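You operate a simulated robot arm through the tools that you are given. There is no shell and no other tool. Be economical: measure what you need, move in short steps, check, and stop when the job is done.

The job below is to be done with a simulated robot arm. You get a single attempt, and the scene is never put back.

JOB
Take the red board and put it on the top of the white oven. Take the gloss meter and put it on the left middle shelf of the test bench. Stack the sachet marked "Orange" from the top of the tinting bench on top of the sachet labelled "Teal". Take the black wedge on the top of the tinting bench and put it away on the top of the steel stand. Put the yellow wedge on the top of the tinting bench away on the top of the steel stand. Press the reset button two times. Take the can on the top of the decanting bench and put it away on the top of the wooden table. The order is free. Set down upright: gloss meter, black wedge, yellow wedge, can.
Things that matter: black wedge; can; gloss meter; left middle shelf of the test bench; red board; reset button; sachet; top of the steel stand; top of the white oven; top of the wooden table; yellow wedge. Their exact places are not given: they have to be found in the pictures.

Only the result counts: the job must be done as asked and must still hold three seconds after the hand-in. Knocking over, shifting, dropping, spilling or breaking anything else fails it.

ROBOT AND FRAMES
A 6-joint arm with a four-finger gripper on a trunk, on a base that drives. Base frame: it is fixed to the floor where the robot stands at the start and does not move with it; the origin is under the middle of the robot, x ahead of it, y to its left, z up; the surface under the hand at the start is at about z = 880. Units: mm, rad, N and s.
Its first joint turns from -2.897 to 2.897 rad. Places, roughly: black wedge (11x15x12 cm) [600, 2400, 900]; can [-4250, -5750, 1000]; gloss meter [500, 0, 1000]; left middle shelf of the test bench [800, 1400, 500]; red board (6x10x2 cm) [700, 100, 900]; reset button [900, -3300, 700]; sachet [1000, 2500, 750]; top of the steel stand [1000, -4700, 500]; top of the white oven (36x18 cm) [860, 1520, 1160]; top of the wooden table [-2200, 3100, 800]; yellow wedge (11x15x12 cm) [900, 3100, 900]. Payload 3.67 kg.
Tool frame: the origin (TCP) lies between the finger pads and is the grasp point; the fingertips stand 28 mm ahead of it; z points along the fingers, y is the line along which they close. Largest opening 112 mm; the body of the gripper starts 73 mm behind the TCP.
Orientation is that of the tool frame in the base frame, as a unit quaternion [x, y, z, w]. With the fingers straight down and closing along the base's y, the tool's x points along the base's -x, its y along +y and its z along -z.

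CONTROLS
- The arm moves only by the tool send_rows. Its argument "deltas" is a list of rows, each a list of 3 entries, a list of its own where there are three numbers: the finger opening in mm, from 0 to 112, then the shift along the tool's x, y, z in mm, then the turn, a rotation vector about the tool's x, y, z in rad. In form: [[fingers, [dx, dy, dz], [ax, ay, az]], ...]. A call has 1 to 10 rows; each row shifts and turns the commanded pose from where the row before left it, along the tool's axes as they then stand. A row lasts 0.2 s, in which the tool goes at most 50 mm and 0.15 rad; a call with a longer step from one row to the next is refused whole, and so is a gripper value outside its range. A pose out of reach is approached as far as the arm can. The call stops where the force on the tool passes 40 N (or 10 N more than at its start, if that is more) or the arm is blocked; 0.2 s more then pass. Each finger halts on what it meets, pressing with about 29 N; the grip force reading is that of the motor and also rises with nothing between the fingers. The clock runs only during rows and for 0.2 s after the last one: add rows that do not move to give the fingers time. The reply holds the time, the measured pose of the TCP, the force on the tool along the base axes, the opening and the grip force, in the units named above and with some noise, with the torque about the TCP (base axes, N m) and any sound that the robot's microphone picked up.
- Cameras (640 x 400 px; columns grow to the right, rows downward): "scene" is now at [122.1, 167.1, 1349.1]; the picture's right is [-0.31, -0.95, 0.00], its down [-0.39, 0.13, -0.91] and it looks along [0.87, -0.28, -0.41] (base axes); focal length 254 px, centre (320, 200). "wrist" rides on the gripper at [60, -18, -104] in the tool frame; the picture's right is [0.29, 0.96, 0.00], its down [-0.80, 0.24, -0.55] and it looks along [-0.53, 0.16, 0.83] (tool axes); focal length 234 px, centre (320, 200).
- get_image(camera): a new picture of that camera. It takes no simulated time.
- base_move(legs): drives the robot by 1 to 6 legs, each [ahead, left, turn to the left] in mm, mm and rad, along the robot's own axes; the way and the turn of a leg run together, so that a leg with both is an arc; at most 1500 mm and 3.142 rad a leg. The arm and the cameras ride along, it lands a little off, and it stops where it bumps. It gives what a move gives.
- aim_head(pan, tilt): turns the head with the scene camera to pan (to the left, within 2.496 rad either way) and tilt (down, from -0.506 to 1.204), counted from straight ahead of the robot. It gives what a move gives.
- locate(camera, pixels): for up to 12 pixels [column, row] of the newest picture of that camera ("zoom" is the newest enlarged one), the place [x, y, z] in the base frame of the surface seen there, good to about 3 mm, but the place of the scene camera against the robot may be out by one fixed shift of up to 25 mm in any direction. It takes no simulated time.
- close_up(camera, box): a new picture of the part [left, top, right, bottom] of that camera's present view, enlarged. It takes no simulated time.
- hand_in(): hands the job in; it is judged then, once.

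Keep the steps short. Do not move on a guess: measure, check each grasp and each placing, and mend mistakes. In all there are 131 turns and 132 pictures (those below and enlarged ones count). Leave the gripper open and the arm clear of the work at the hand-in unless told otherwise, and finish with a single line.

The tools are called after "Emit:" as name(argument=value, ...) on one line, values as JSON. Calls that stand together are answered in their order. send_rows: Moves the arm, as the interface text tells. Its arguments: {"type":"object","properties":{"deltas":{"type":"array"}},"required":["deltas"]} The other tools are called the same way: base_move (legs) drives the base; aim_head (pan, tilt) turns the head that bears the scene camera; get_image (camera) takes a picture; locate (camera, pixels) gives the place of the surface under pixels of a picture; close_up (camera, box) takes an enlarged picture of a part of a camera's view; hand_in () hands the job in.

At the start:

```text
time_s: 0.0
ee_pos: [550.5, -137.8, 1160.6]
ee_rot: [0.0, 1.0, -0.001, 0.0]
ft_force: [0.2, -0.3, -1.3]
torque: [-0.01, -0.01, 0.0]
gripper_width: 111.9
finger_force: 0.1
robot x, y, heading: [-1.4, -3.7, 0.003]
head pan, tilt: [-0.312, 0.428]
```

scene: 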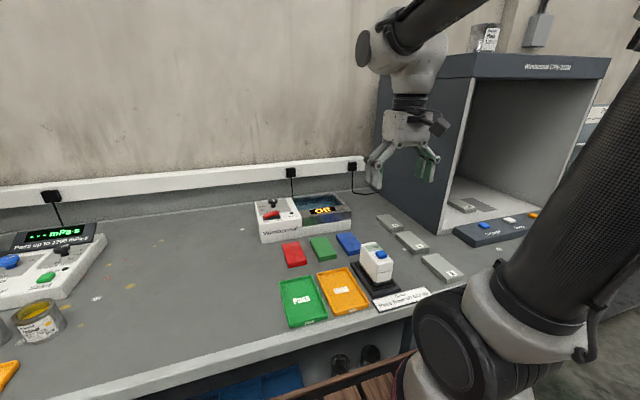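
wrist: 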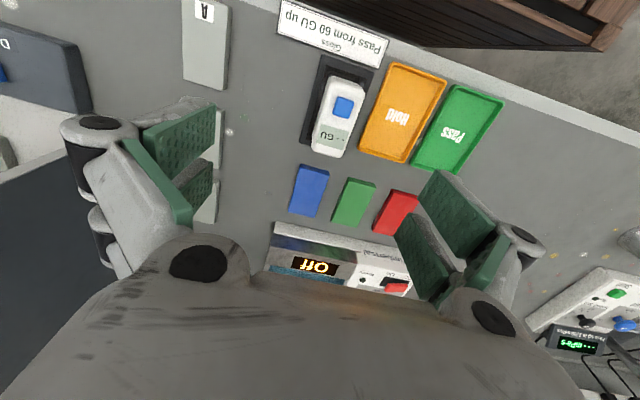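

I see the red board at scene (294,254) and wrist (397,212), and the gloss meter at scene (376,262) and wrist (338,118). I'll measure both in both cameras to find the scene shift.

Emit:
locate(camera="wrist", pixels=[[397, 212], [390, 190], [418, 197], [375, 230], [404, 235], [343, 106], [327, 140], [330, 80], [366, 88], [350, 155], [312, 148], [353, 205]])

Emit:
locate(camera="scene", pixels=[[294, 254], [283, 245], [301, 242], [287, 266], [306, 263], [376, 252], [380, 265], [380, 277], [323, 248], [348, 243], [303, 300], [344, 290]])

Emit:
close_up(camera="wrist", box=[240, 20, 480, 300])

Emit:
aim_head(pan=0.9, tilt=0.4)

Emit:
get_image(camera="scene")

```text
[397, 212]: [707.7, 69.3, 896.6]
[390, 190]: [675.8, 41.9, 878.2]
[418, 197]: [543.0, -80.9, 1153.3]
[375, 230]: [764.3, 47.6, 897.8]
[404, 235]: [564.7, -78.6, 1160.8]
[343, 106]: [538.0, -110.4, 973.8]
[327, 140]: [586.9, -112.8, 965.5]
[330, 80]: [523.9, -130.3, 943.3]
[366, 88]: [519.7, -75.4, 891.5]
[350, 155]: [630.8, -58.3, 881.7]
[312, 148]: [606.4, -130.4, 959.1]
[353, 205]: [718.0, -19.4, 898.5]
```

```text
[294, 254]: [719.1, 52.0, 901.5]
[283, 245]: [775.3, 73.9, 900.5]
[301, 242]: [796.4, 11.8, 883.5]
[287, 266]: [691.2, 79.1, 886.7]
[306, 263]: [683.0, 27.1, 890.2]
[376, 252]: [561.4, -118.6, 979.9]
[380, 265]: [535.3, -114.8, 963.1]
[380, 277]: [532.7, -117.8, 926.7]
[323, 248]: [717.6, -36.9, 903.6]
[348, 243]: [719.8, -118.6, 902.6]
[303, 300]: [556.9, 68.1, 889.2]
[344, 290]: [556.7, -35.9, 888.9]
```

```text
1.43 times, centred on (360, 160) of wrist
```

zoom: 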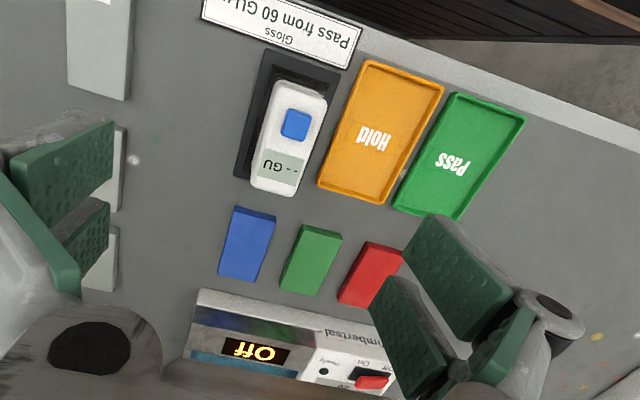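

```text
time_s: 1.4
ee_pos: [549.9, -136.7, 1161.8]
ee_rot: [-0.001, 1.0, 0.0, 0.0]
ft_force: [0.7, 0.1, -0.8]
torque: [-0.01, 0.01, 0.02]
gripper_width: 112.0
finger_force: 0.1
robot x, y, heading: [1.4, 1.2, 0.002]
head pan, tilt: [0.901, 0.4]
```

```text
128 pictures are left
```

scene: 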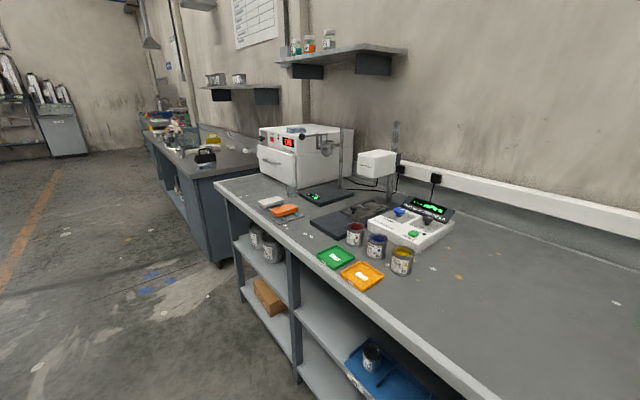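

The white oven is at scene (305,140), with something on its top near (295,129). The test bench's left bay shows shelves near (265,270). I'll look closer and measure.

Emit:
close_up(camera="scene", box=[200, 100, 380, 220])

Emit:
locate(camera="zoom", pixels=[[220, 90], [330, 105], [400, 88], [500, 90], [345, 88], [250, 125]])

Emit:
close_up(camera="scene", box=[200, 180, 380, 400])

Emit:
locate(camera="scene", pixels=[[267, 297], [255, 262], [280, 325], [262, 275], [272, 253], [250, 240], [320, 305], [285, 345], [218, 185], [270, 225], [300, 265]])

```text
3.33 times, centred on (290, 160) of scene
```

zoom: 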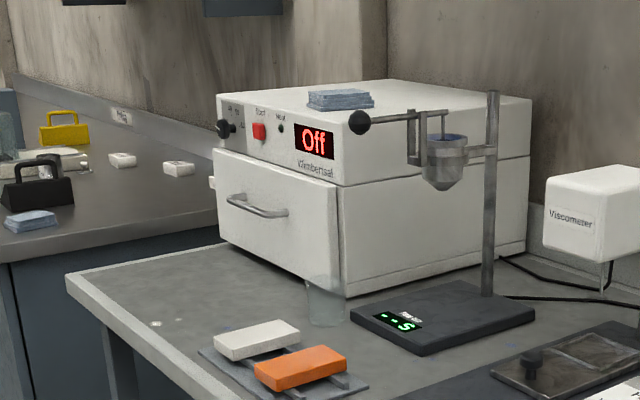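

```text
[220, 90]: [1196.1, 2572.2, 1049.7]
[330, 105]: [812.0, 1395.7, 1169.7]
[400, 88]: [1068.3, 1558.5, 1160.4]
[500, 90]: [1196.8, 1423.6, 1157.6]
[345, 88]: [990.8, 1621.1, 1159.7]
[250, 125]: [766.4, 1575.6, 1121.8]
```

```text
1.82 times, centred on (290, 290) of scene
```

zoom: 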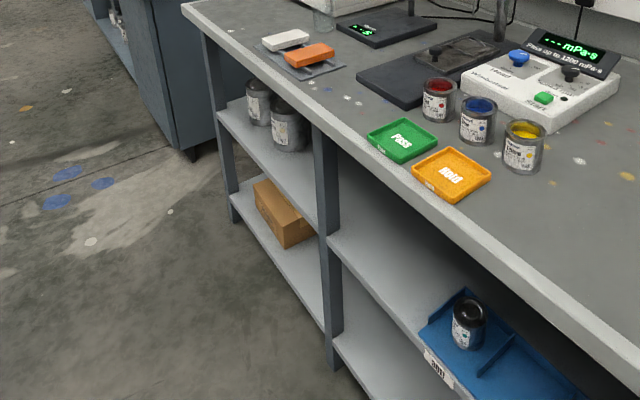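

```text
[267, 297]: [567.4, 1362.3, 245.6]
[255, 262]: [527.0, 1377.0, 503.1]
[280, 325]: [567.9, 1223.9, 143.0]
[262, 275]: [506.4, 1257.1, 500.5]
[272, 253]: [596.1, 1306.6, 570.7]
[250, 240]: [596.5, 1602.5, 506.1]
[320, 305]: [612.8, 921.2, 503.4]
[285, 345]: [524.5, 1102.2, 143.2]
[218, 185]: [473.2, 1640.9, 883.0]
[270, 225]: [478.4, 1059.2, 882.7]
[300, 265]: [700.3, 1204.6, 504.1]
```

The left middle shelf top is at z≈503 with two cans on its left part. The oven top is at z≈1160, and a blue-grey sachet stack sits at its front. First the red board: I'll move the gripper above it (about [715,60]) and look.

Emit:
send_rows(deltas=[[112, [-32, 40, 0], [0, 0, 0]], [112, [-32, 40, 0], [0, 0, 0]], [112, [-32, 40, 0], [0, 0, 0]], [112, [-32, 40, 0], [0, 0, 0]], [112, [-32, 40, 0], [0, 0, 0]], [112, [0, 0, 40], [0, 0, 0]], [112, [0, 0, 40], [0, 0, 0]], [112, [0, 0, 30], [0, 0, 0]], [112, [0, 0, 0], [0, 0, 0]]])

Emit:
get_image(camera="wrist")

```text
refused: row 1 steps farther than a row can; nothing moved
```

```text
125 pictures are left
```

wrist: 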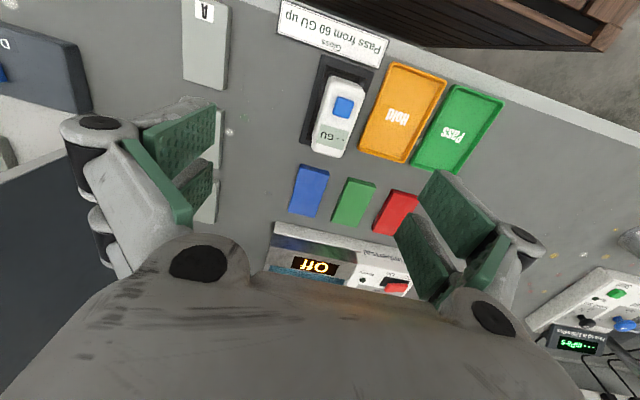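

Steps were slightly over 50 mm (51.2). I'll use smaller ones.

Emit:
send_rows(deltas=[[112, [-28, 33, 0], [0, 0, 0]], [112, [-28, 33, 0], [0, 0, 0]], [112, [-28, 33, 0], [0, 0, 0]], [112, [-28, 33, 0], [0, 0, 0]], [112, [-28, 33, 0], [0, 0, 0]], [112, [-28, 33, 0], [0, 0, 0]], [112, [0, 0, 40], [0, 0, 0]], [112, [0, 0, 40], [0, 0, 0]], [112, [0, 0, 30], [0, 0, 0]], [112, [0, 0, 0], [0, 0, 0]]])

Emit:
get_image(camera="wrist")

```text
time_s: 3.6
ee_pos: [717.3, 62.6, 1051.3]
ee_rot: [0.001, 1.0, -0.001, 0.0]
ft_force: [1.2, 0.1, -0.8]
torque: [0.0, 0.01, -0.01]
gripper_width: 112.1
finger_force: 0.1
robot x, y, heading: [-2.3, -0.5, -0.002]
head pan, tilt: [0.901, 0.4]
```

```text
124 pictures are left
```

wrist: 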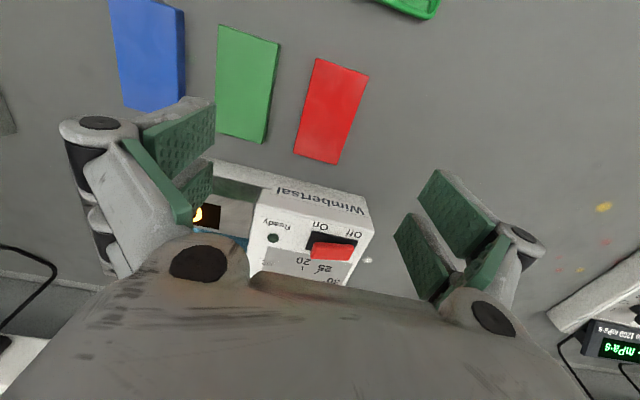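

The red board is now clear; corners near (316,58), (368,76), (336,163), (294,152). I'll measure them and the device behind.

Emit:
locate(camera="wrist", pixels=[[318, 62], [363, 78], [335, 158], [298, 150], [330, 110], [262, 60], [272, 110], [262, 205], [330, 195], [325, 250], [345, 105], [385, 120]])

```text
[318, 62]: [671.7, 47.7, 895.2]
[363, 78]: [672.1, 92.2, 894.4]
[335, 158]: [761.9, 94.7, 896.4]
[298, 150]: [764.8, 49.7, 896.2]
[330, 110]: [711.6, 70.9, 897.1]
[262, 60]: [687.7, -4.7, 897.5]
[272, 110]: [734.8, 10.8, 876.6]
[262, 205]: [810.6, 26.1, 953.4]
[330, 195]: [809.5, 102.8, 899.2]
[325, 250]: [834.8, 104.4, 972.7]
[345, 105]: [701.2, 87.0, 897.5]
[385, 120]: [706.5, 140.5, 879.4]
```

Board centre ≈ (718, 71), top z 897, aligned with the base. I'll go down with an 86 mm opening to TCP z 910.

Emit:
send_rows(deltas=[[86, [-1, 8, 35], [0, 0, 0]], [86, [0, 0, 35], [0, 0, 0]], [86, [0, 0, 35], [0, 0, 0]], [86, [0, 0, 25], [0, 0, 0]], [86, [0, 0, 11], [0, 0, 0]], [50, [0, 0, 0], [0, 0, 0]], [40, [0, 0, 0], [0, 0, 0]], [40, [0, 0, 0], [0, 0, 0]], [40, [0, 0, 0], [0, 0, 0]]])

Emit:
get_image(camera="wrist")

```text
time_s: 5.6
ee_pos: [717.6, 69.2, 910.5]
ee_rot: [-0.001, 1.0, 0.0, 0.0]
ft_force: [0.5, -1.4, 0.1]
torque: [-0.03, -0.07, 0.0]
gripper_width: 54.3
finger_force: 29.3
robot x, y, heading: [4.2, -0.8, 0.001]
head pan, tilt: [0.901, 0.4]
```

```text
123 pictures are left
```

wrist: 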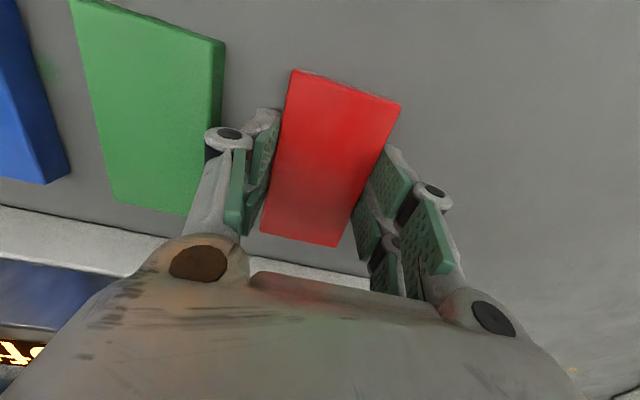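

Gripped (54 mm, 29 N). I'll lift high, drawing in towards the robot, and look around the floor before driving.

Emit:
send_rows(deltas=[[40, [0, 0, -40], [0, 0, 0]], [40, [0, 0, -48], [0, 0, 0]], [40, [0, 0, -48], [0, 0, 0]], [40, [10, 0, -48], [0, 0, 0]], [40, [15, 0, -47], [0, 0, 0]], [40, [20, 0, -45], [0, 0, 0]], [40, [20, 0, -45], [0, 0, 0]], [40, [20, 0, -45], [0, 0, 0]], [40, [20, 0, -30], [0, 0, 0]], [40, [0, 0, 0], [0, 0, 0]]])

Emit:
aim_head(pan=2.2, tilt=0.4)

Emit:
get_image(camera="scene")

Emit:
aim_head(pan=-2.2, tilt=0.4)

Emit:
get_image(camera="scene")

Emit:
aim_head(pan=-1.1, tilt=0.4)

Emit:
get_image(camera="scene")

```text
time_s: 7.8
ee_pos: [616.1, 70.7, 1310.5]
ee_rot: [0.001, 1.0, 0.0, 0.001]
ft_force: [-0.2, 0.1, -0.5]
torque: [0.02, -0.02, 0.0]
gripper_width: 54.5
finger_force: 28.4
robot x, y, heading: [0.4, 1.0, 0.002]
head pan, tilt: [0.901, 0.4]
```

```text
time_s: 9.3
ee_pos: [617.2, 71.1, 1308.6]
ee_rot: [0.0, 1.0, 0.0, 0.0]
ft_force: [0.6, 0.1, -0.7]
torque: [0.01, 0.0, 0.0]
gripper_width: 54.3
finger_force: 29.0
robot x, y, heading: [2.7, -4.1, 0.004]
head pan, tilt: [2.201, 0.4]
```

```text
122 pictures are left
```

scene: 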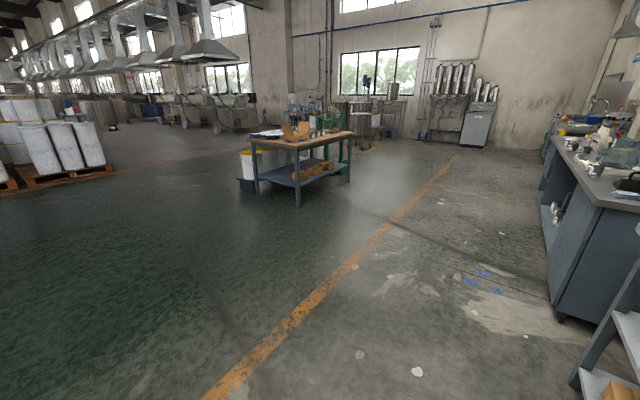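

```text
time_s: 12.8
ee_pos: [615.2, 71.4, 1309.2]
ee_rot: [0.0, 1.0, 0.001, 0.0]
ft_force: [0.0, -0.7, -0.2]
torque: [0.0, 0.0, 0.04]
gripper_width: 54.5
finger_force: 29.1
robot x, y, heading: [-0.3, 3.8, -0.001]
head pan, tilt: [-2.201, 0.4]
```

```text
121 pictures are left
```

scene: 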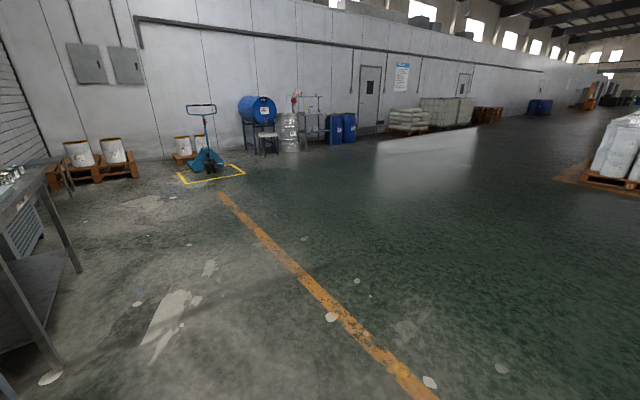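

```text
time_s: 14.1
ee_pos: [615.4, 70.0, 1309.6]
ee_rot: [0.0, 1.0, 0.0, 0.0]
ft_force: [-0.6, 1.0, 0.3]
torque: [0.0, -0.01, -0.02]
gripper_width: 54.5
finger_force: 29.1
robot x, y, heading: [-0.6, -2.9, 0.0]
head pan, tilt: [-1.1, 0.4]
```

```text
120 pictures are left
```

scene: 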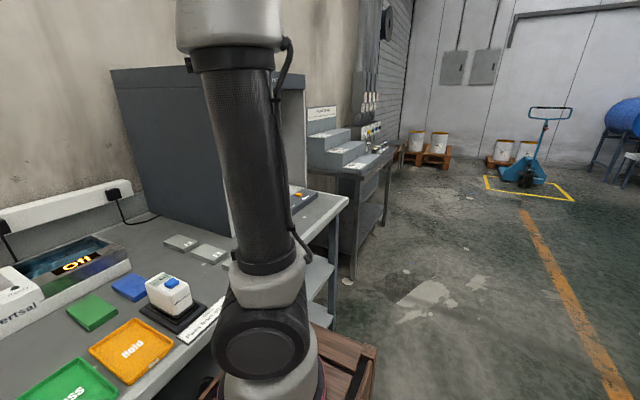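

Floor behind and to the left is clear. I'll back off 300 mm, go left 1420 mm, and look at the oven.

Emit:
base_move(legs=[[-300, 0, 0], [0, 1420, 0]])

Emit:
aim_head(pan=0.0, tilt=0.35)

Emit:
get_image(camera="scene")

```text
time_s: 22.8
ee_pos: [322.0, 1469.8, 1308.6]
ee_rot: [0.002, 1.0, 0.001, 0.0]
ft_force: [0.1, 0.3, -0.7]
torque: [-0.05, -0.01, -0.01]
gripper_width: 54.3
finger_force: 28.8
robot x, y, heading: [-297.3, 1401.3, -0.005]
head pan, tilt: [-1.1, 0.4]
```

```text
time_s: 24.1
ee_pos: [321.9, 1470.8, 1309.1]
ee_rot: [0.003, 1.0, 0.0, 0.0]
ft_force: [-0.1, -0.6, -0.4]
torque: [-0.02, -0.01, -0.01]
gripper_width: 54.2
finger_force: 29.0
robot x, y, heading: [-294.8, 1405.3, -0.005]
head pan, tilt: [0.0, 0.351]
```

```text
119 pictures are left
```

scene: 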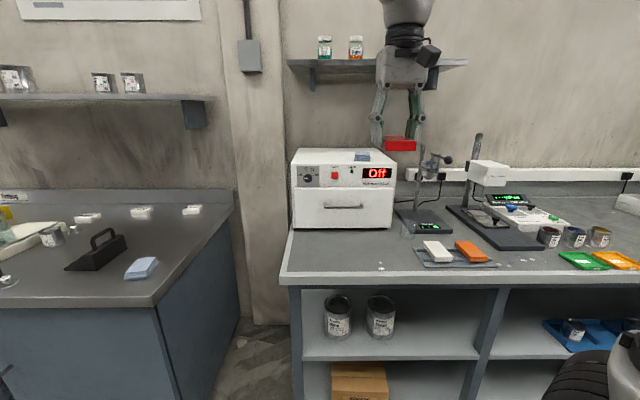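

Great view: oven top spans about (300,150)–(398,165) with a sachet at (362,157). I'll measure the top, the sachet, the shelf and the cans.

Emit:
close_up(camera="scene", box=[270, 120, 430, 220])

Emit:
locate(camera="zoom", pixels=[[100, 120], [95, 155], [125, 125], [200, 140], [300, 145], [350, 138], [370, 150], [400, 145], [250, 150], [330, 120], [460, 160], [180, 160]])

Emit:
locate(camera="scene", pixels=[[310, 350], [350, 352], [400, 350], [440, 350], [465, 350], [420, 325], [450, 325], [338, 325], [381, 322], [360, 278], [430, 278], [300, 282]])

Emit:
close_up(camera="scene", box=[280, 270, 500, 400])

```text
4.00 times, centred on (350, 170) of scene
```

zoom: 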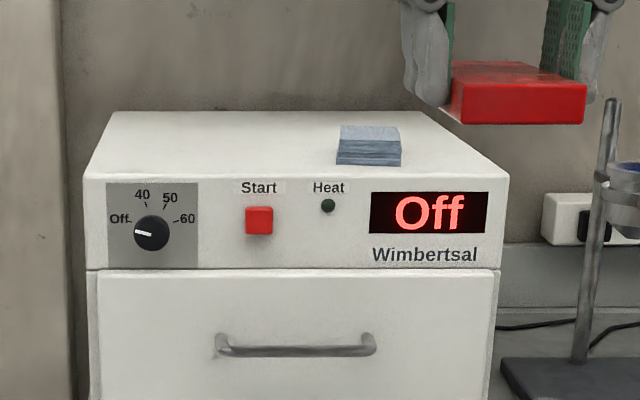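

```text
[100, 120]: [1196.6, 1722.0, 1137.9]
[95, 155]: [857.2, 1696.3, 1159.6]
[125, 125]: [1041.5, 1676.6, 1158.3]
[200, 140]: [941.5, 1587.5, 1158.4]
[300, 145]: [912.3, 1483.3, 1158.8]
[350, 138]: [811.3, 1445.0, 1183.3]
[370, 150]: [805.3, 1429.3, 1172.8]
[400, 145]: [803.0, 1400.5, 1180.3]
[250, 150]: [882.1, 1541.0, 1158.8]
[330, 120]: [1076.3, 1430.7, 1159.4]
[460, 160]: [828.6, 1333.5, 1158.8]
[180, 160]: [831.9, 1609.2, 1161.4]
```

```text
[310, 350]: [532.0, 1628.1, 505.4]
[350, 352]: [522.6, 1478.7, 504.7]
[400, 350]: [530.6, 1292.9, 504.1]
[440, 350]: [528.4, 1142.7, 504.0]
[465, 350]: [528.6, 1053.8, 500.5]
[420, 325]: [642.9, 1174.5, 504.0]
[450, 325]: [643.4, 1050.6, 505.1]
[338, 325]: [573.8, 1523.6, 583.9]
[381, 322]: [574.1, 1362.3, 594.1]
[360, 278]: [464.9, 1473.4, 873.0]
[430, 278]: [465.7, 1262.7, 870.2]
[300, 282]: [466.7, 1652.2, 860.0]
```

```text
2.91 times, centred on (390, 335) of scene
```

zoom: 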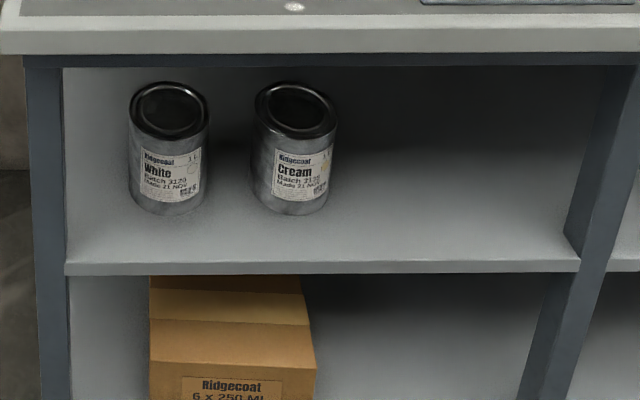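

The oven top spans x≈790–1100, y≈1310–1700, z≈1157, with the sachet at (805,1428). I'll put the board at about (860,1570). Check the wall shelf edge for clearance, then drive forward.

Emit:
locate(camera="scene", pixels=[[300, 68], [360, 68], [450, 64], [442, 160], [433, 175], [472, 140], [490, 175]])

Emit:
base_move(legs=[[300, 0, 0]])

```text
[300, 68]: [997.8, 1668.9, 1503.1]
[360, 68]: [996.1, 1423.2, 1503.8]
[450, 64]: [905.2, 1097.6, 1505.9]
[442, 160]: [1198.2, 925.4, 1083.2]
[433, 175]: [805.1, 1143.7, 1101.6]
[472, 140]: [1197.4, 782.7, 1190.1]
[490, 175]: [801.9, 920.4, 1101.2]
```

```text
time_s: 26.1
ee_pos: [617.4, 1470.7, 1307.9]
ee_rot: [0.002, 1.0, 0.001, 0.0]
ft_force: [0.2, -0.3, -1.0]
torque: [-0.03, -0.02, 0.0]
gripper_width: 54.4
finger_force: 29.3
robot x, y, heading: [2.4, 1396.1, -0.004]
head pan, tilt: [0.0, 0.351]
```

Now move the arm to (852,1570), then lower in steps.

Emit:
send_rows(deltas=[[40, [-42, 18, 0], [0, 0, 0]], [40, [-42, 18, 0], [0, 0, 0]], [40, [-42, 18, 0], [0, 0, 0]], [40, [-42, 18, 0], [0, 0, 0]], [40, [-42, 18, 0], [0, 0, 0]], [40, [-25, 10, 20], [0, 0, 0]], [40, [0, 0, 30], [0, 0, 0]], [40, [0, 0, 30], [0, 0, 0]], [40, [0, 0, 0], [0, 0, 0]]])

Emit:
get_image(camera="wrist")

```text
time_s: 28.1
ee_pos: [849.2, 1569.9, 1227.9]
ee_rot: [0.002, 1.0, 0.0, -0.001]
ft_force: [0.3, -0.4, -0.4]
torque: [0.04, 0.06, 0.0]
gripper_width: 54.1
finger_force: 28.6
robot x, y, heading: [-1.0, 1401.2, -0.001]
head pan, tilt: [0.0, 0.351]
```

```text
116 pictures are left
```

wrist: 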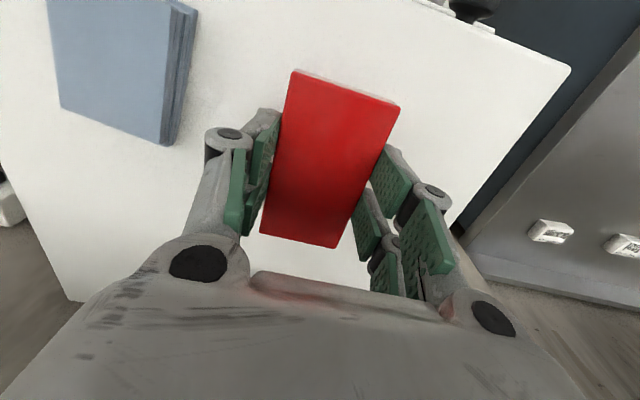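

Emit:
locate(camera="wrist", pixels=[[250, 60], [420, 100], [480, 120], [300, 260], [110, 60], [565, 70]])

Emit:
send_rows(deltas=[[40, [0, 0, 20], [0, 0, 0]], [40, [0, 0, 10], [0, 0, 0]], [40, [0, 0, 4], [0, 0, 0]], [40, [0, 0, 3], [0, 0, 0]], [40, [0, 0, 0], [0, 0, 0]]])

```text
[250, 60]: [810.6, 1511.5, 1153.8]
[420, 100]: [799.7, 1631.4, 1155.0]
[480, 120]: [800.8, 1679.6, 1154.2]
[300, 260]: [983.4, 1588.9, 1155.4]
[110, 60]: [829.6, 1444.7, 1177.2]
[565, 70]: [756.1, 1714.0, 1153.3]
```

```text
time_s: 29.3
ee_pos: [851.8, 1570.7, 1192.0]
ee_rot: [0.001, 1.0, -0.001, -0.001]
ft_force: [0.4, -0.3, 0.1]
torque: [0.03, -0.02, 0.04]
gripper_width: 54.5
finger_force: 29.1
robot x, y, heading: [2.0, 1402.6, -0.008]
head pan, tilt: [0.0, 0.351]
```

The oven top is at z≈1154.5, so the board should touch at TCP ≈1187. I'll lower gently.

Emit:
send_rows(deltas=[[40, [0, 0, 2], [0, 0, 0]], [40, [0, 0, 2], [0, 0, 0]], [40, [0, 0, 1.5], [0, 0, 0]], [40, [0, 0, 0], [0, 0, 0]]])

```text
time_s: 30.3
ee_pos: [852.9, 1570.1, 1187.1]
ee_rot: [0.0, 1.0, 0.0, 0.0]
ft_force: [0.1, -0.3, -1.2]
torque: [0.02, -0.01, -0.01]
gripper_width: 54.2
finger_force: 29.0
robot x, y, heading: [2.1, 1400.1, -0.006]
head pan, tilt: [0.0, 0.351]
```

Emit:
send_rows(deltas=[[40, [0, 0, 1], [0, 0, 0]], [40, [0, 0, 1], [0, 0, 0]], [40, [0, 0, 1], [0, 0, 0]], [40, [0, 0, 0], [0, 0, 0]]])

```text
time_s: 31.3
ee_pos: [851.9, 1570.8, 1184.3]
ee_rot: [0.001, 1.0, -0.001, 0.002]
ft_force: [7.2, 2.3, 24.8]
torque: [0.1, -0.25, 0.01]
gripper_width: 54.8
finger_force: 28.9
robot x, y, heading: [-2.6, 1399.3, -0.005]
head pan, tilt: [0.0, 0.351]
```

The board touches (25 N upward). Open, and lift away, then check.

Emit:
send_rows(deltas=[[54, [0, 0, -1], [0, 0, 0]], [75, [0, 0, 0], [0, 0, 0]], [75, [0, 0, 0], [0, 0, 0]], [75, [0, 0, -35], [0, 0, 0]], [75, [0, 0, -45], [0, 0, 0]], [75, [20, 0, -40], [0, 0, 0]], [75, [45, -10, 0], [0, 0, 0]], [75, [45, -10, 0], [0, 0, 0]], [75, [45, -10, 0], [0, 0, 0]], [75, [45, -10, 0], [0, 0, 0]]])

Emit:
get_image(camera="scene")

```text
time_s: 32.8
ee_pos: [812.8, 1561.1, 1238.8]
ee_rot: [0.004, 0.996, -0.036, -0.081]
ft_force: [-0.2, -0.4, -0.2]
torque: [0.01, -0.03, -0.02]
gripper_width: 75.1
finger_force: 0.0
robot x, y, heading: [-1.9, 1401.8, -0.006]
head pan, tilt: [0.0, 0.351]
stopped in row 7: the arm was blocked; the commanded pose is now the measured one
```

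```text
115 pictures are left
```

scene: 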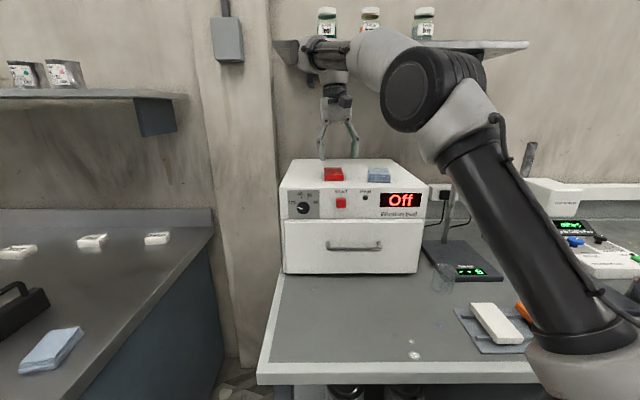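

The board is placed. The arm was stopped: its wrist looks close to the wall shelf. I'll look closer.

Emit:
close_up(camera="scene", box=[250, 0, 450, 200])

Emit:
locate(camera="zoom", pixels=[[90, 105], [160, 95], [180, 180], [220, 90], [330, 80], [200, 60], [310, 40], [130, 100], [235, 215]])

```text
2.00 times, centred on (350, 100) of scene
```

zoom: 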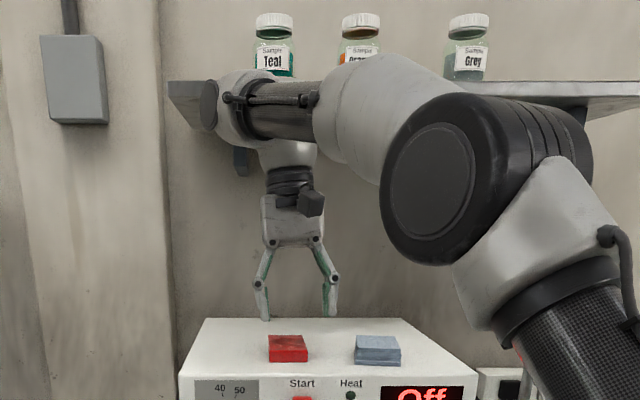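

```text
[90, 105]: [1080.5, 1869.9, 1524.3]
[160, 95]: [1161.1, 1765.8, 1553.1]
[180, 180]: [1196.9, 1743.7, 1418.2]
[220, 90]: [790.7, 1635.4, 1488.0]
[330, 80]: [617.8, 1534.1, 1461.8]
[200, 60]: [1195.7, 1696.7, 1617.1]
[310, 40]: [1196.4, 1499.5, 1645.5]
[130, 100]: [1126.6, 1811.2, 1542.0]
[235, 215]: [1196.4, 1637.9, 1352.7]
```

Jars and board undisturbed. The pose seems to have hit a reach limit and tilted. I'll draw back slowly towards the robot while taking out the tilt.

Emit:
send_rows(deltas=[[75, [20, 0, 3], [0, 0, 0]], [75, [30, 0, 3], [-0.02, -0.05, 0]], [75, [30, 0, 2], [-0.025, -0.05, 0]], [75, [30, 0, 0], [-0.025, -0.06, 0]], [75, [40, 0, 0], [0, 0, 0]], [75, [40, 0, 0], [0, 0, 0]], [75, [30, 0, 0], [0, 0, 0]], [75, [0, 0, 0], [0, 0, 0]]])

Emit:
get_image(camera="wrist")

```text
time_s: 34.6
ee_pos: [595.4, 1561.2, 1242.8]
ee_rot: [0.004, 1.0, -0.002, -0.002]
ft_force: [-0.4, 0.1, 0.0]
torque: [0.01, 0.01, -0.02]
gripper_width: 75.0
finger_force: 0.0
robot x, y, heading: [-0.8, 1397.8, -0.004]
head pan, tilt: [0.0, 0.351]
```

```text
113 pictures are left
```

wrist: 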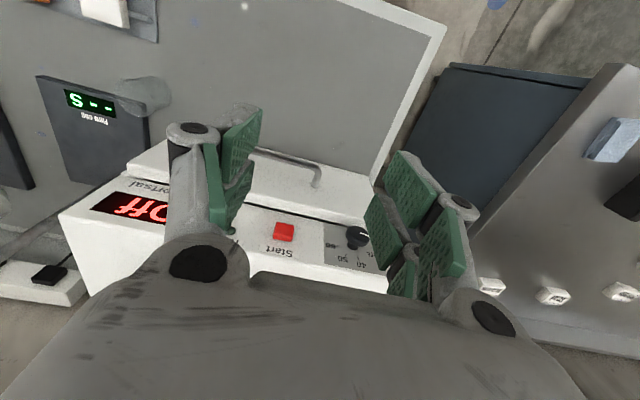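

The board is released and the arm is clear. Next the gloss meter: back off and drive right to line up with it (y ≈ -110), then look.

Emit:
base_move(legs=[[-250, 0, 0], [0, -1500, 0]])

Emit:
aim_head(pan=0.0, tilt=0.5)

Emit:
get_image(camera="scene")

Emit:
get_image(camera="wrist")

```text
time_s: 43.4
ee_pos: [320.1, 67.7, 1242.6]
ee_rot: [0.012, 1.0, -0.003, -0.002]
ft_force: [-0.1, 0.0, 0.4]
torque: [-0.03, -0.03, -0.05]
gripper_width: 75.1
finger_force: 0.1
robot x, y, heading: [-278.7, -84.4, -0.017]
head pan, tilt: [0.0, 0.351]
```

```text
time_s: 44.1
ee_pos: [319.6, 68.8, 1244.1]
ee_rot: [0.011, 1.0, -0.002, -0.002]
ft_force: [0.3, -0.4, 0.2]
torque: [-0.02, 0.02, -0.02]
gripper_width: 75.1
finger_force: 0.0
robot x, y, heading: [-276.7, -87.2, -0.022]
head pan, tilt: [0.0, 0.499]
```

```text
112 pictures are left
```

scene: 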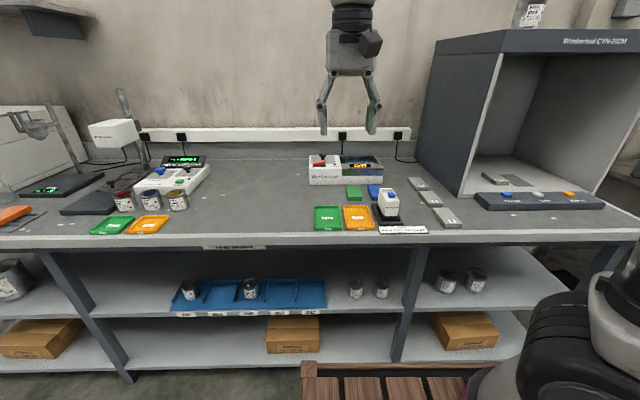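

```text
111 pictures are left
```

wrist: 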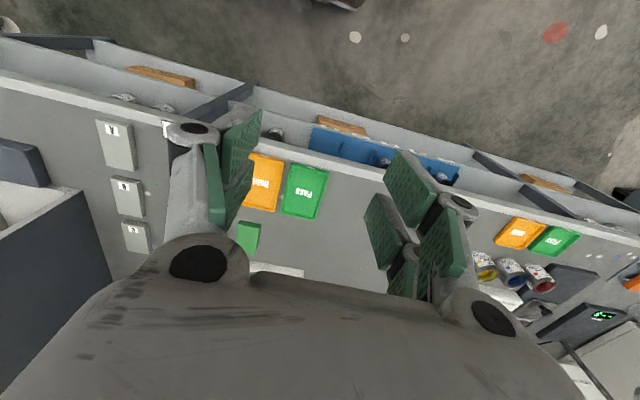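

The meter is at scene (388,203). Close-up and measure.

Emit:
close_up(camera="scene", box=[340, 160, 440, 250])

Emit:
locate(camera="zoom", pixels=[[325, 170], [285, 205], [370, 300], [345, 320], [300, 320], [270, 380], [330, 400], [385, 350], [330, 250], [280, 270], [345, 290], [300, 175]])

```text
4.44 times, centred on (390, 205) of scene
```

zoom: 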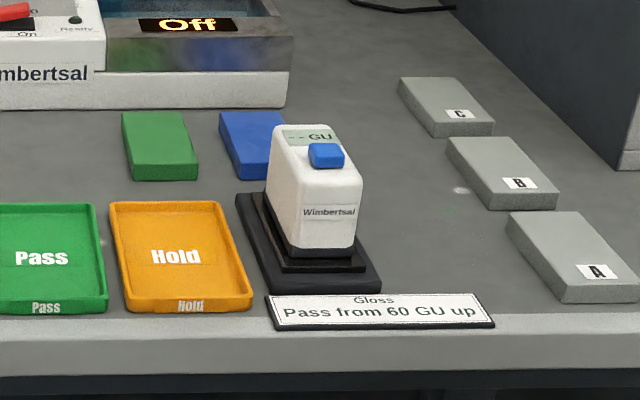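

```text
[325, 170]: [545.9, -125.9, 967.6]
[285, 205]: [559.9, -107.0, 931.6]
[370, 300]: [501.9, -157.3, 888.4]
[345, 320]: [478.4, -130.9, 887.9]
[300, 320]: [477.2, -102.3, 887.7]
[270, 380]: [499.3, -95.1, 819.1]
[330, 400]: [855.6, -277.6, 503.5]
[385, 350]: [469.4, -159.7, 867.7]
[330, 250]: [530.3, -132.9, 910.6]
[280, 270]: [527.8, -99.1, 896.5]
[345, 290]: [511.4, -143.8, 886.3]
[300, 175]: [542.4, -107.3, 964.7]
```

The meter is about 45 mm wide in y, its body at x≈530–600, standing on a black cradle. I'll correct the heading, move across in y, and pitch the fingers forward about 0.8 rad (so it can later go under the counter onto the shelf).

Emit:
base_move(legs=[[0, 0, 0.021]])

Emit:
send_rows(deltas=[[80, [0, -45, 0], [0, 0, 0]], [80, [0, -45, 0], [0, 0, 0]], [80, [0, -45, 0], [0, 0, 0]], [80, [0, -40, 0], [0, 0, 0]], [80, [0, 0, 0], [0, -0.135, 0]], [80, [0, 0, 0], [0, -0.135, 0]], [80, [0, 0, 0], [0, -0.135, 0]], [80, [0, 0, 0], [0, -0.135, 0]], [80, [0, 0, 0], [0, -0.135, 0]], [80, [0, 0, 0], [0, -0.125, 0]]])

Emit:
get_image(camera="wrist")

```text
time_s: 44.9
ee_pos: [316.1, 81.4, 1242.4]
ee_rot: [0.0, 1.0, -0.003, -0.002]
ft_force: [0.3, -0.2, 0.3]
torque: [-0.02, -0.01, -0.01]
gripper_width: 75.0
finger_force: 0.2
robot x, y, heading: [-275.0, -85.1, 0.006]
head pan, tilt: [0.0, 0.499]
```

```text
time_s: 47.1
ee_pos: [317.5, -94.6, 1243.9]
ee_rot: [0.0, 0.921, -0.003, 0.389]
ft_force: [-0.2, 0.1, -1.2]
torque: [0.02, 0.02, 0.0]
gripper_width: 80.1
finger_force: 0.1
robot x, y, heading: [-276.2, -85.4, 0.002]
head pan, tilt: [0.0, 0.499]
```

```text
109 pictures are left
```

wrist: 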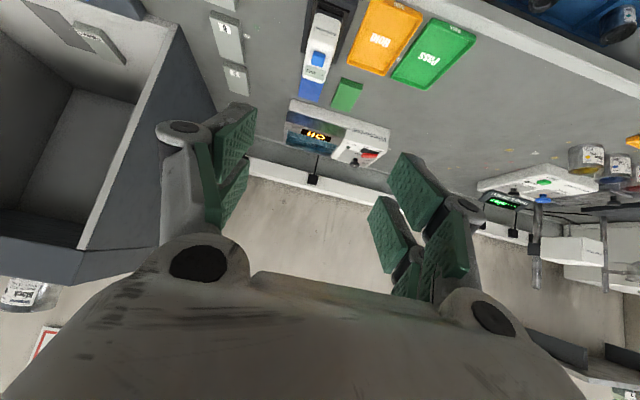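

The meter is at wrist (321,50). Measure it precisely in the wrist view.

Emit:
close_up(camera="wrist", box=[270, 0, 390, 110])

Emit:
locate(camera="zoom", pixels=[[305, 80], [270, 210], [225, 320], [285, 340], [200, 430], [260, 430], [215, 250], [330, 250], [180, 370], [250, 150], [330, 130], [290, 35]])

```text
3.64 times, centred on (330, 55) of wrist
```

zoom: 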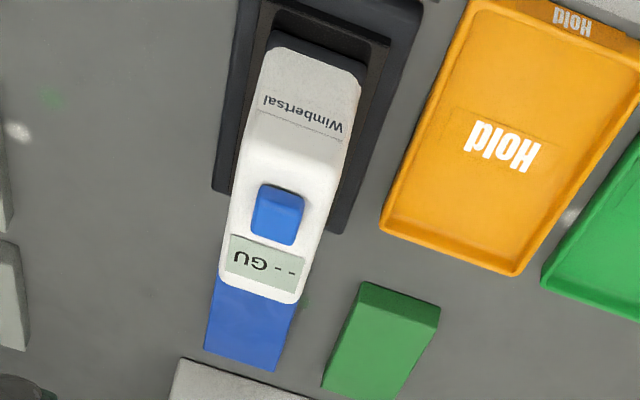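

```text
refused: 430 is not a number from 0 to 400
```

Emit:
locate(camera="zoom", pixels=[[272, 75], [355, 95], [310, 85], [275, 60], [340, 75], [243, 150], [335, 175], [225, 275], [295, 290], [280, 210], [265, 260], [345, 215]])

```text
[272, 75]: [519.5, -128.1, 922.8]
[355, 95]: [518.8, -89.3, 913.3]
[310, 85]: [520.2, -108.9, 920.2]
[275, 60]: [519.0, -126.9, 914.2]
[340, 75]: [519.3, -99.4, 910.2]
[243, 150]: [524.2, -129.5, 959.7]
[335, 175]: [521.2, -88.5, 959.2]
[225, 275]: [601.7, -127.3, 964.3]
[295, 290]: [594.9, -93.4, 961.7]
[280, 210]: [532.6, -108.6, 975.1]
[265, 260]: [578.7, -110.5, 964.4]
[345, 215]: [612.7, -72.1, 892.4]
```

Meter body: x 518–605, y -130…-88, z ≈890–964. Grasp point (562,-109,935). I'll come along the approach axis, stopping ~50 mm short.

Emit:
send_rows(deltas=[[80, [6.4, -1.8, 42.5], [0, 0, 0]], [80, [6.4, -1.8, 42.5], [0, 0, 0]], [80, [6.4, -1.8, 42.5], [0, 0, 0]], [80, [6.4, -1.8, 42.5], [0, 0, 0]], [80, [6.4, -1.8, 42.5], [0, 0, 0]], [80, [6.4, -1.8, 42.5], [0, 0, 0]], [80, [6.4, -1.8, 42.5], [0, 0, 0]], [80, [6.3, -1.8, 42.5], [0, 0, 0]], [80, [0, 0, 0], [0, 0, 0]]])

Emit:
get_image(camera="wrist")

```text
time_s: 49.1
ee_pos: [525.7, -70.4, 997.5]
ee_rot: [0.001, 0.922, -0.006, 0.387]
ft_force: [-0.7, 0.2, 0.6]
torque: [0.01, 0.01, -0.04]
gripper_width: 80.1
finger_force: 0.1
out of reach, approached as far as the arm can: row 3, 4, 5, 6, 7, 8
robot x, y, heading: [-277.4, -83.9, 0.001]
head pan, tilt: [0.0, 0.499]
```

```text
107 pictures are left
```

wrist: 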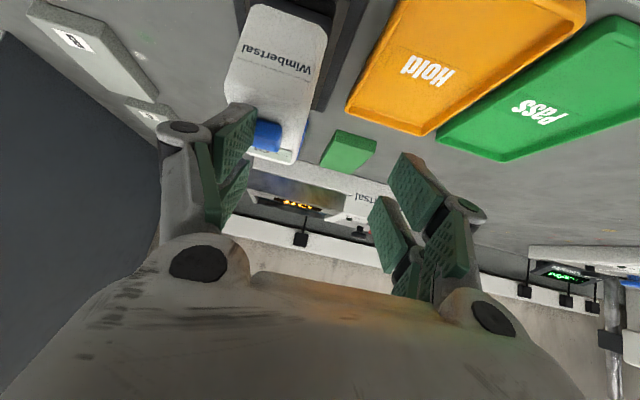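

The pose is out of reach from here and drifted in y. I'll retract, drive 150 mm forward, and retry with a shorter reach.

Emit:
send_rows(deltas=[[80, [0, 0, -45], [0, 0, 0]], [80, [0, 0, -45], [0, 0, 0]], [80, [0, 0, -45], [0, 0, 0]], [80, [0, 0, -45], [0, 0, 0]], [80, [0, 0, -40], [0, 0, 0]], [80, [0, 0, 0], [0, 0, 0]]])

Emit:
base_move(legs=[[150, 0, 0]])

```text
time_s: 50.5
ee_pos: [427.7, -95.6, 1092.5]
ee_rot: [-0.002, 0.921, 0.002, 0.389]
ft_force: [0.4, 0.2, 1.3]
torque: [-0.02, 0.01, 0.02]
gripper_width: 80.1
finger_force: 0.0
out of reach, approached as far as the arm can: row 3, 4, 5
robot x, y, heading: [-280.6, -85.2, 0.002]
head pan, tilt: [0.0, 0.499]
```

```text
time_s: 51.8
ee_pos: [574.2, -97.0, 1091.8]
ee_rot: [-0.001, 0.921, 0.0, 0.389]
ft_force: [0.3, 0.0, 0.1]
torque: [-0.01, 0.02, 0.04]
gripper_width: 80.2
finger_force: 0.1
robot x, y, heading: [-132.2, -81.5, -0.002]
head pan, tilt: [0.0, 0.499]
```

Now x relative to the robot is ~706. I'll try a short step down first with the y correction, watching for reach messages.

Emit:
send_rows(deltas=[[80, [0, -6, 0], [0, 0, 0]], [80, [0, -6, 0], [0, 0, 0]], [80, [16, 0, 13], [0, 0, 0]], [80, [16, 0, 13], [0, 0, 0]], [80, [16, 0, 13], [0, 0, 0]], [80, [0, 0, 0], [0, 0, 0]]])

Emit:
get_image(camera="scene")

```text
time_s: 53.2
ee_pos: [577.9, -77.9, 1046.1]
ee_rot: [-0.001, 0.921, 0.002, 0.389]
ft_force: [0.4, -0.3, 0.2]
torque: [0.01, 0.03, 0.02]
gripper_width: 80.0
finger_force: 0.1
out of reach, approached as far as the arm can: row 3, 4, 5
robot x, y, heading: [-129.5, -84.3, -0.003]
head pan, tilt: [0.0, 0.499]
```

```text
106 pictures are left
```

scene: 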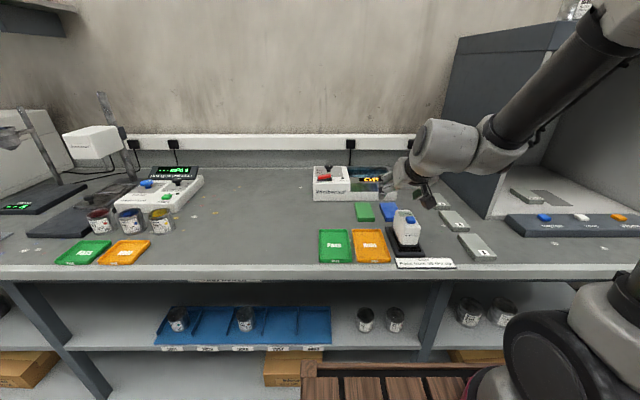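

The arm seems limited in y for this pitch on its right side. I'll shift the base 130 mm to the right so the meter is to the robot's left.

Emit:
send_rows(deltas=[[80, [-30, 0, -28], [0, 0, 0]], [80, [0, 0, 0], [0, 0, 0]]])

Emit:
base_move(legs=[[0, -160, 0]])

Emit:
send_rows(deltas=[[80, [0, 42, 0], [0, 0, 0]], [80, [0, 42, 0], [0, 0, 0]], [80, [0, 42, 0], [0, 0, 0]], [80, [0, 0, 0], [0, 0, 0]]])

```text
time_s: 53.8
ee_pos: [582.3, -81.7, 1086.2]
ee_rot: [-0.003, 0.921, 0.004, 0.39]
ft_force: [0.2, 0.4, 0.3]
torque: [-0.01, -0.01, 0.0]
gripper_width: 80.0
finger_force: 0.1
robot x, y, heading: [-134.6, -80.5, 0.001]
head pan, tilt: [0.0, 0.499]
```

```text
time_s: 55.2
ee_pos: [583.7, -242.4, 1084.7]
ee_rot: [-0.001, 0.921, 0.002, 0.39]
ft_force: [0.7, -0.6, -0.2]
torque: [0.02, 0.0, 0.02]
gripper_width: 80.0
finger_force: 0.2
robot x, y, heading: [-128.7, -244.3, -0.001]
head pan, tilt: [0.0, 0.499]
```

```text
time_s: 56.2
ee_pos: [585.9, -113.3, 1086.3]
ee_rot: [-0.002, 0.921, 0.004, 0.39]
ft_force: [-0.8, 0.4, 0.6]
torque: [-0.03, 0.01, 0.0]
gripper_width: 80.0
finger_force: 0.1
out of reach, approached as far as the arm can: row 1
robot x, y, heading: [-132.2, -244.9, 0.002]
head pan, tilt: [0.0, 0.499]
```

Better. Now lower most of the way.

Emit:
send_rows(deltas=[[80, [17, 1, 12], [0, 0, 0]], [80, [17, 1, 12], [0, 0, 0]], [80, [17, 1, 12], [0, 0, 0]], [80, [17, 1, 12], [0, 0, 0]], [80, [0, 0, 0], [0, 0, 0]]])

Emit:
get_image(camera="wrist")

```text
time_s: 57.5
ee_pos: [574.4, -110.4, 1004.5]
ee_rot: [-0.002, 0.921, 0.004, 0.391]
ft_force: [-0.2, -1.3, 0.1]
torque: [0.01, -0.02, 0.02]
gripper_width: 79.9
finger_force: 0.1
robot x, y, heading: [-127.8, -244.7, 0.002]
head pan, tilt: [0.0, 0.499]
```

```text
105 pictures are left
```

wrist: 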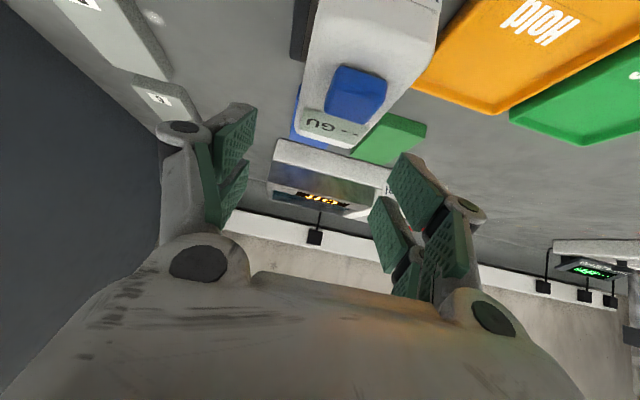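

Emit:
locate(camera="wrist", pixels=[[312, 60], [425, 70], [308, 110], [355, 120], [375, 20]])

```text
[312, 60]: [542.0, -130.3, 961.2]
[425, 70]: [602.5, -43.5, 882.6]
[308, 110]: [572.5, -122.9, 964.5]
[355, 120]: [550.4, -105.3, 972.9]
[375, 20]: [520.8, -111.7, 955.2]
```

Consistent; the meter centre is y≈-109. Go down to z≈935 and close.

Emit:
send_rows(deltas=[[80, [15, 0, 10], [0, 0, 0]], [80, [15, 0, 10], [0, 0, 0]], [80, [15, 0, 10], [0, 0, 0]], [80, [13, 1, 10], [0, 0, 0]], [80, [0, 0, 0], [0, 0, 0]], [40, [0, 0, 0], [0, 0, 0]], [35, [0, 0, 0], [0, 0, 0]], [35, [0, 0, 0], [0, 0, 0]]])

Emit:
get_image(camera="wrist")

```text
time_s: 59.2
ee_pos: [575.3, -101.9, 936.5]
ee_rot: [-0.002, 0.921, 0.004, 0.39]
ft_force: [1.5, 0.3, 0.4]
torque: [-0.07, -0.19, 0.01]
gripper_width: 45.7
finger_force: 29.1
out of reach, approached as far as the arm can: row 1, 2, 3
robot x, y, heading: [-134.1, -246.7, 0.003]
head pan, tilt: [0.0, 0.499]
```

```text
104 pictures are left
```

wrist: 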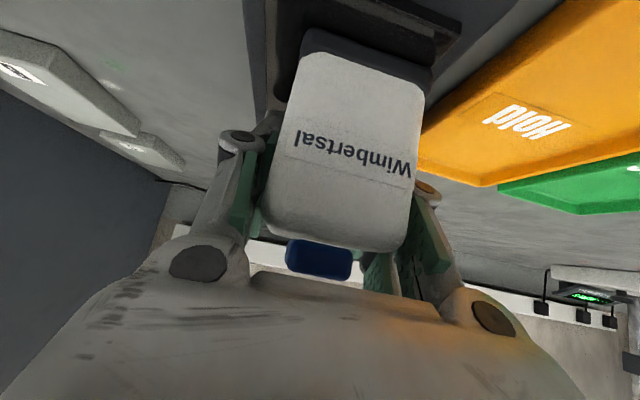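

Gripped (45.7 mm). Lift straight up ~90 mm and check that the cradle stays.

Emit:
send_rows(deltas=[[35, [-14, 0, -14], [0, 0, 0]], [35, [-14, 0, -14], [0, 0, 0]], [35, [-18, 0, -17], [0, 0, 0]], [35, [-18, 0, -17], [0, 0, 0]], [35, [0, 0, 0], [0, 0, 0]]])

Emit:
get_image(camera="wrist")

Emit:
get_image(camera="scene")

```text
time_s: 60.5
ee_pos: [574.2, -103.7, 1026.1]
ee_rot: [-0.001, 0.92, 0.003, 0.391]
ft_force: [0.3, -0.1, -4.3]
torque: [-0.01, 0.0, -0.01]
gripper_width: 45.8
finger_force: 29.0
robot x, y, heading: [-127.7, -244.0, 0.003]
head pan, tilt: [0.0, 0.499]
```

```text
103 pictures are left
```

wrist: 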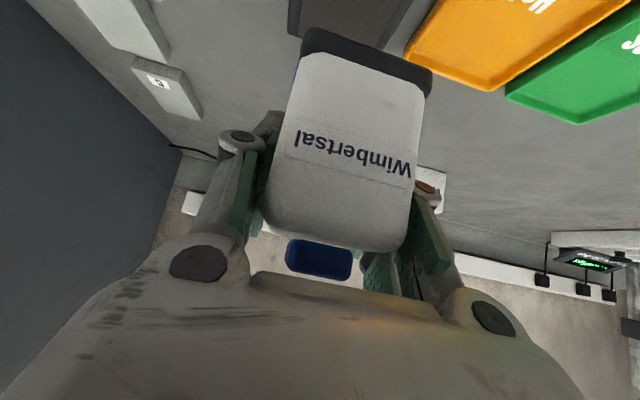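

```text
102 pictures are left
```

scene: 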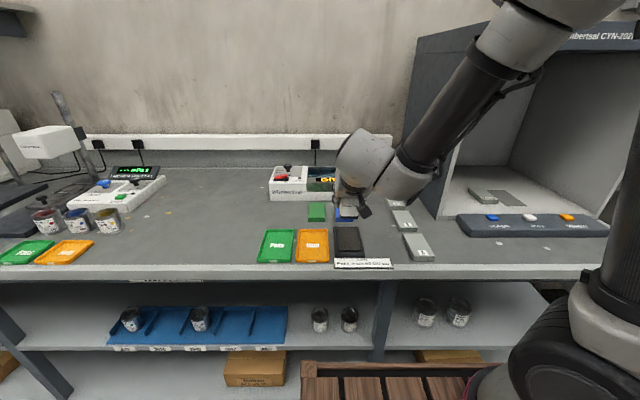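

Lifted cleanly; the cradle stayed. I'll measure the meter's bottom edge relative to the TCP.

Emit:
locate(camera="wrist", pixels=[[310, 33], [365, 48], [425, 72], [300, 50], [360, 62], [345, 150]])

Emit:
base_move(legs=[[-350, 0, 0], [0, 1350, 0]])

Emit:
get_image(camera="scene")

```text
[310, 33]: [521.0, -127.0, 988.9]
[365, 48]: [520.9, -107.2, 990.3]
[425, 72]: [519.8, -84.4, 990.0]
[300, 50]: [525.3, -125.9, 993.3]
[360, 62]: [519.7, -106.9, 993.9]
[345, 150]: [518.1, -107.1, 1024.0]
```

```text
time_s: 69.1
ee_pos: [220.3, 1250.5, 1024.1]
ee_rot: [-0.002, 0.921, 0.003, 0.391]
ft_force: [0.6, -0.3, -3.6]
torque: [0.0, -0.05, 0.0]
gripper_width: 46.1
finger_force: 29.0
robot x, y, heading: [-486.9, 1113.1, -0.002]
head pan, tilt: [0.0, 0.499]
```

```text
101 pictures are left
```

scene: 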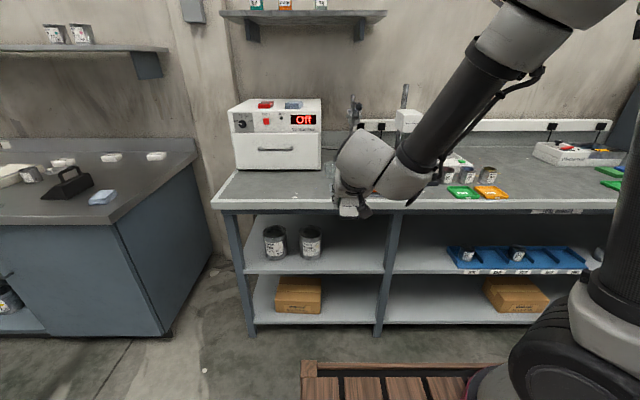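

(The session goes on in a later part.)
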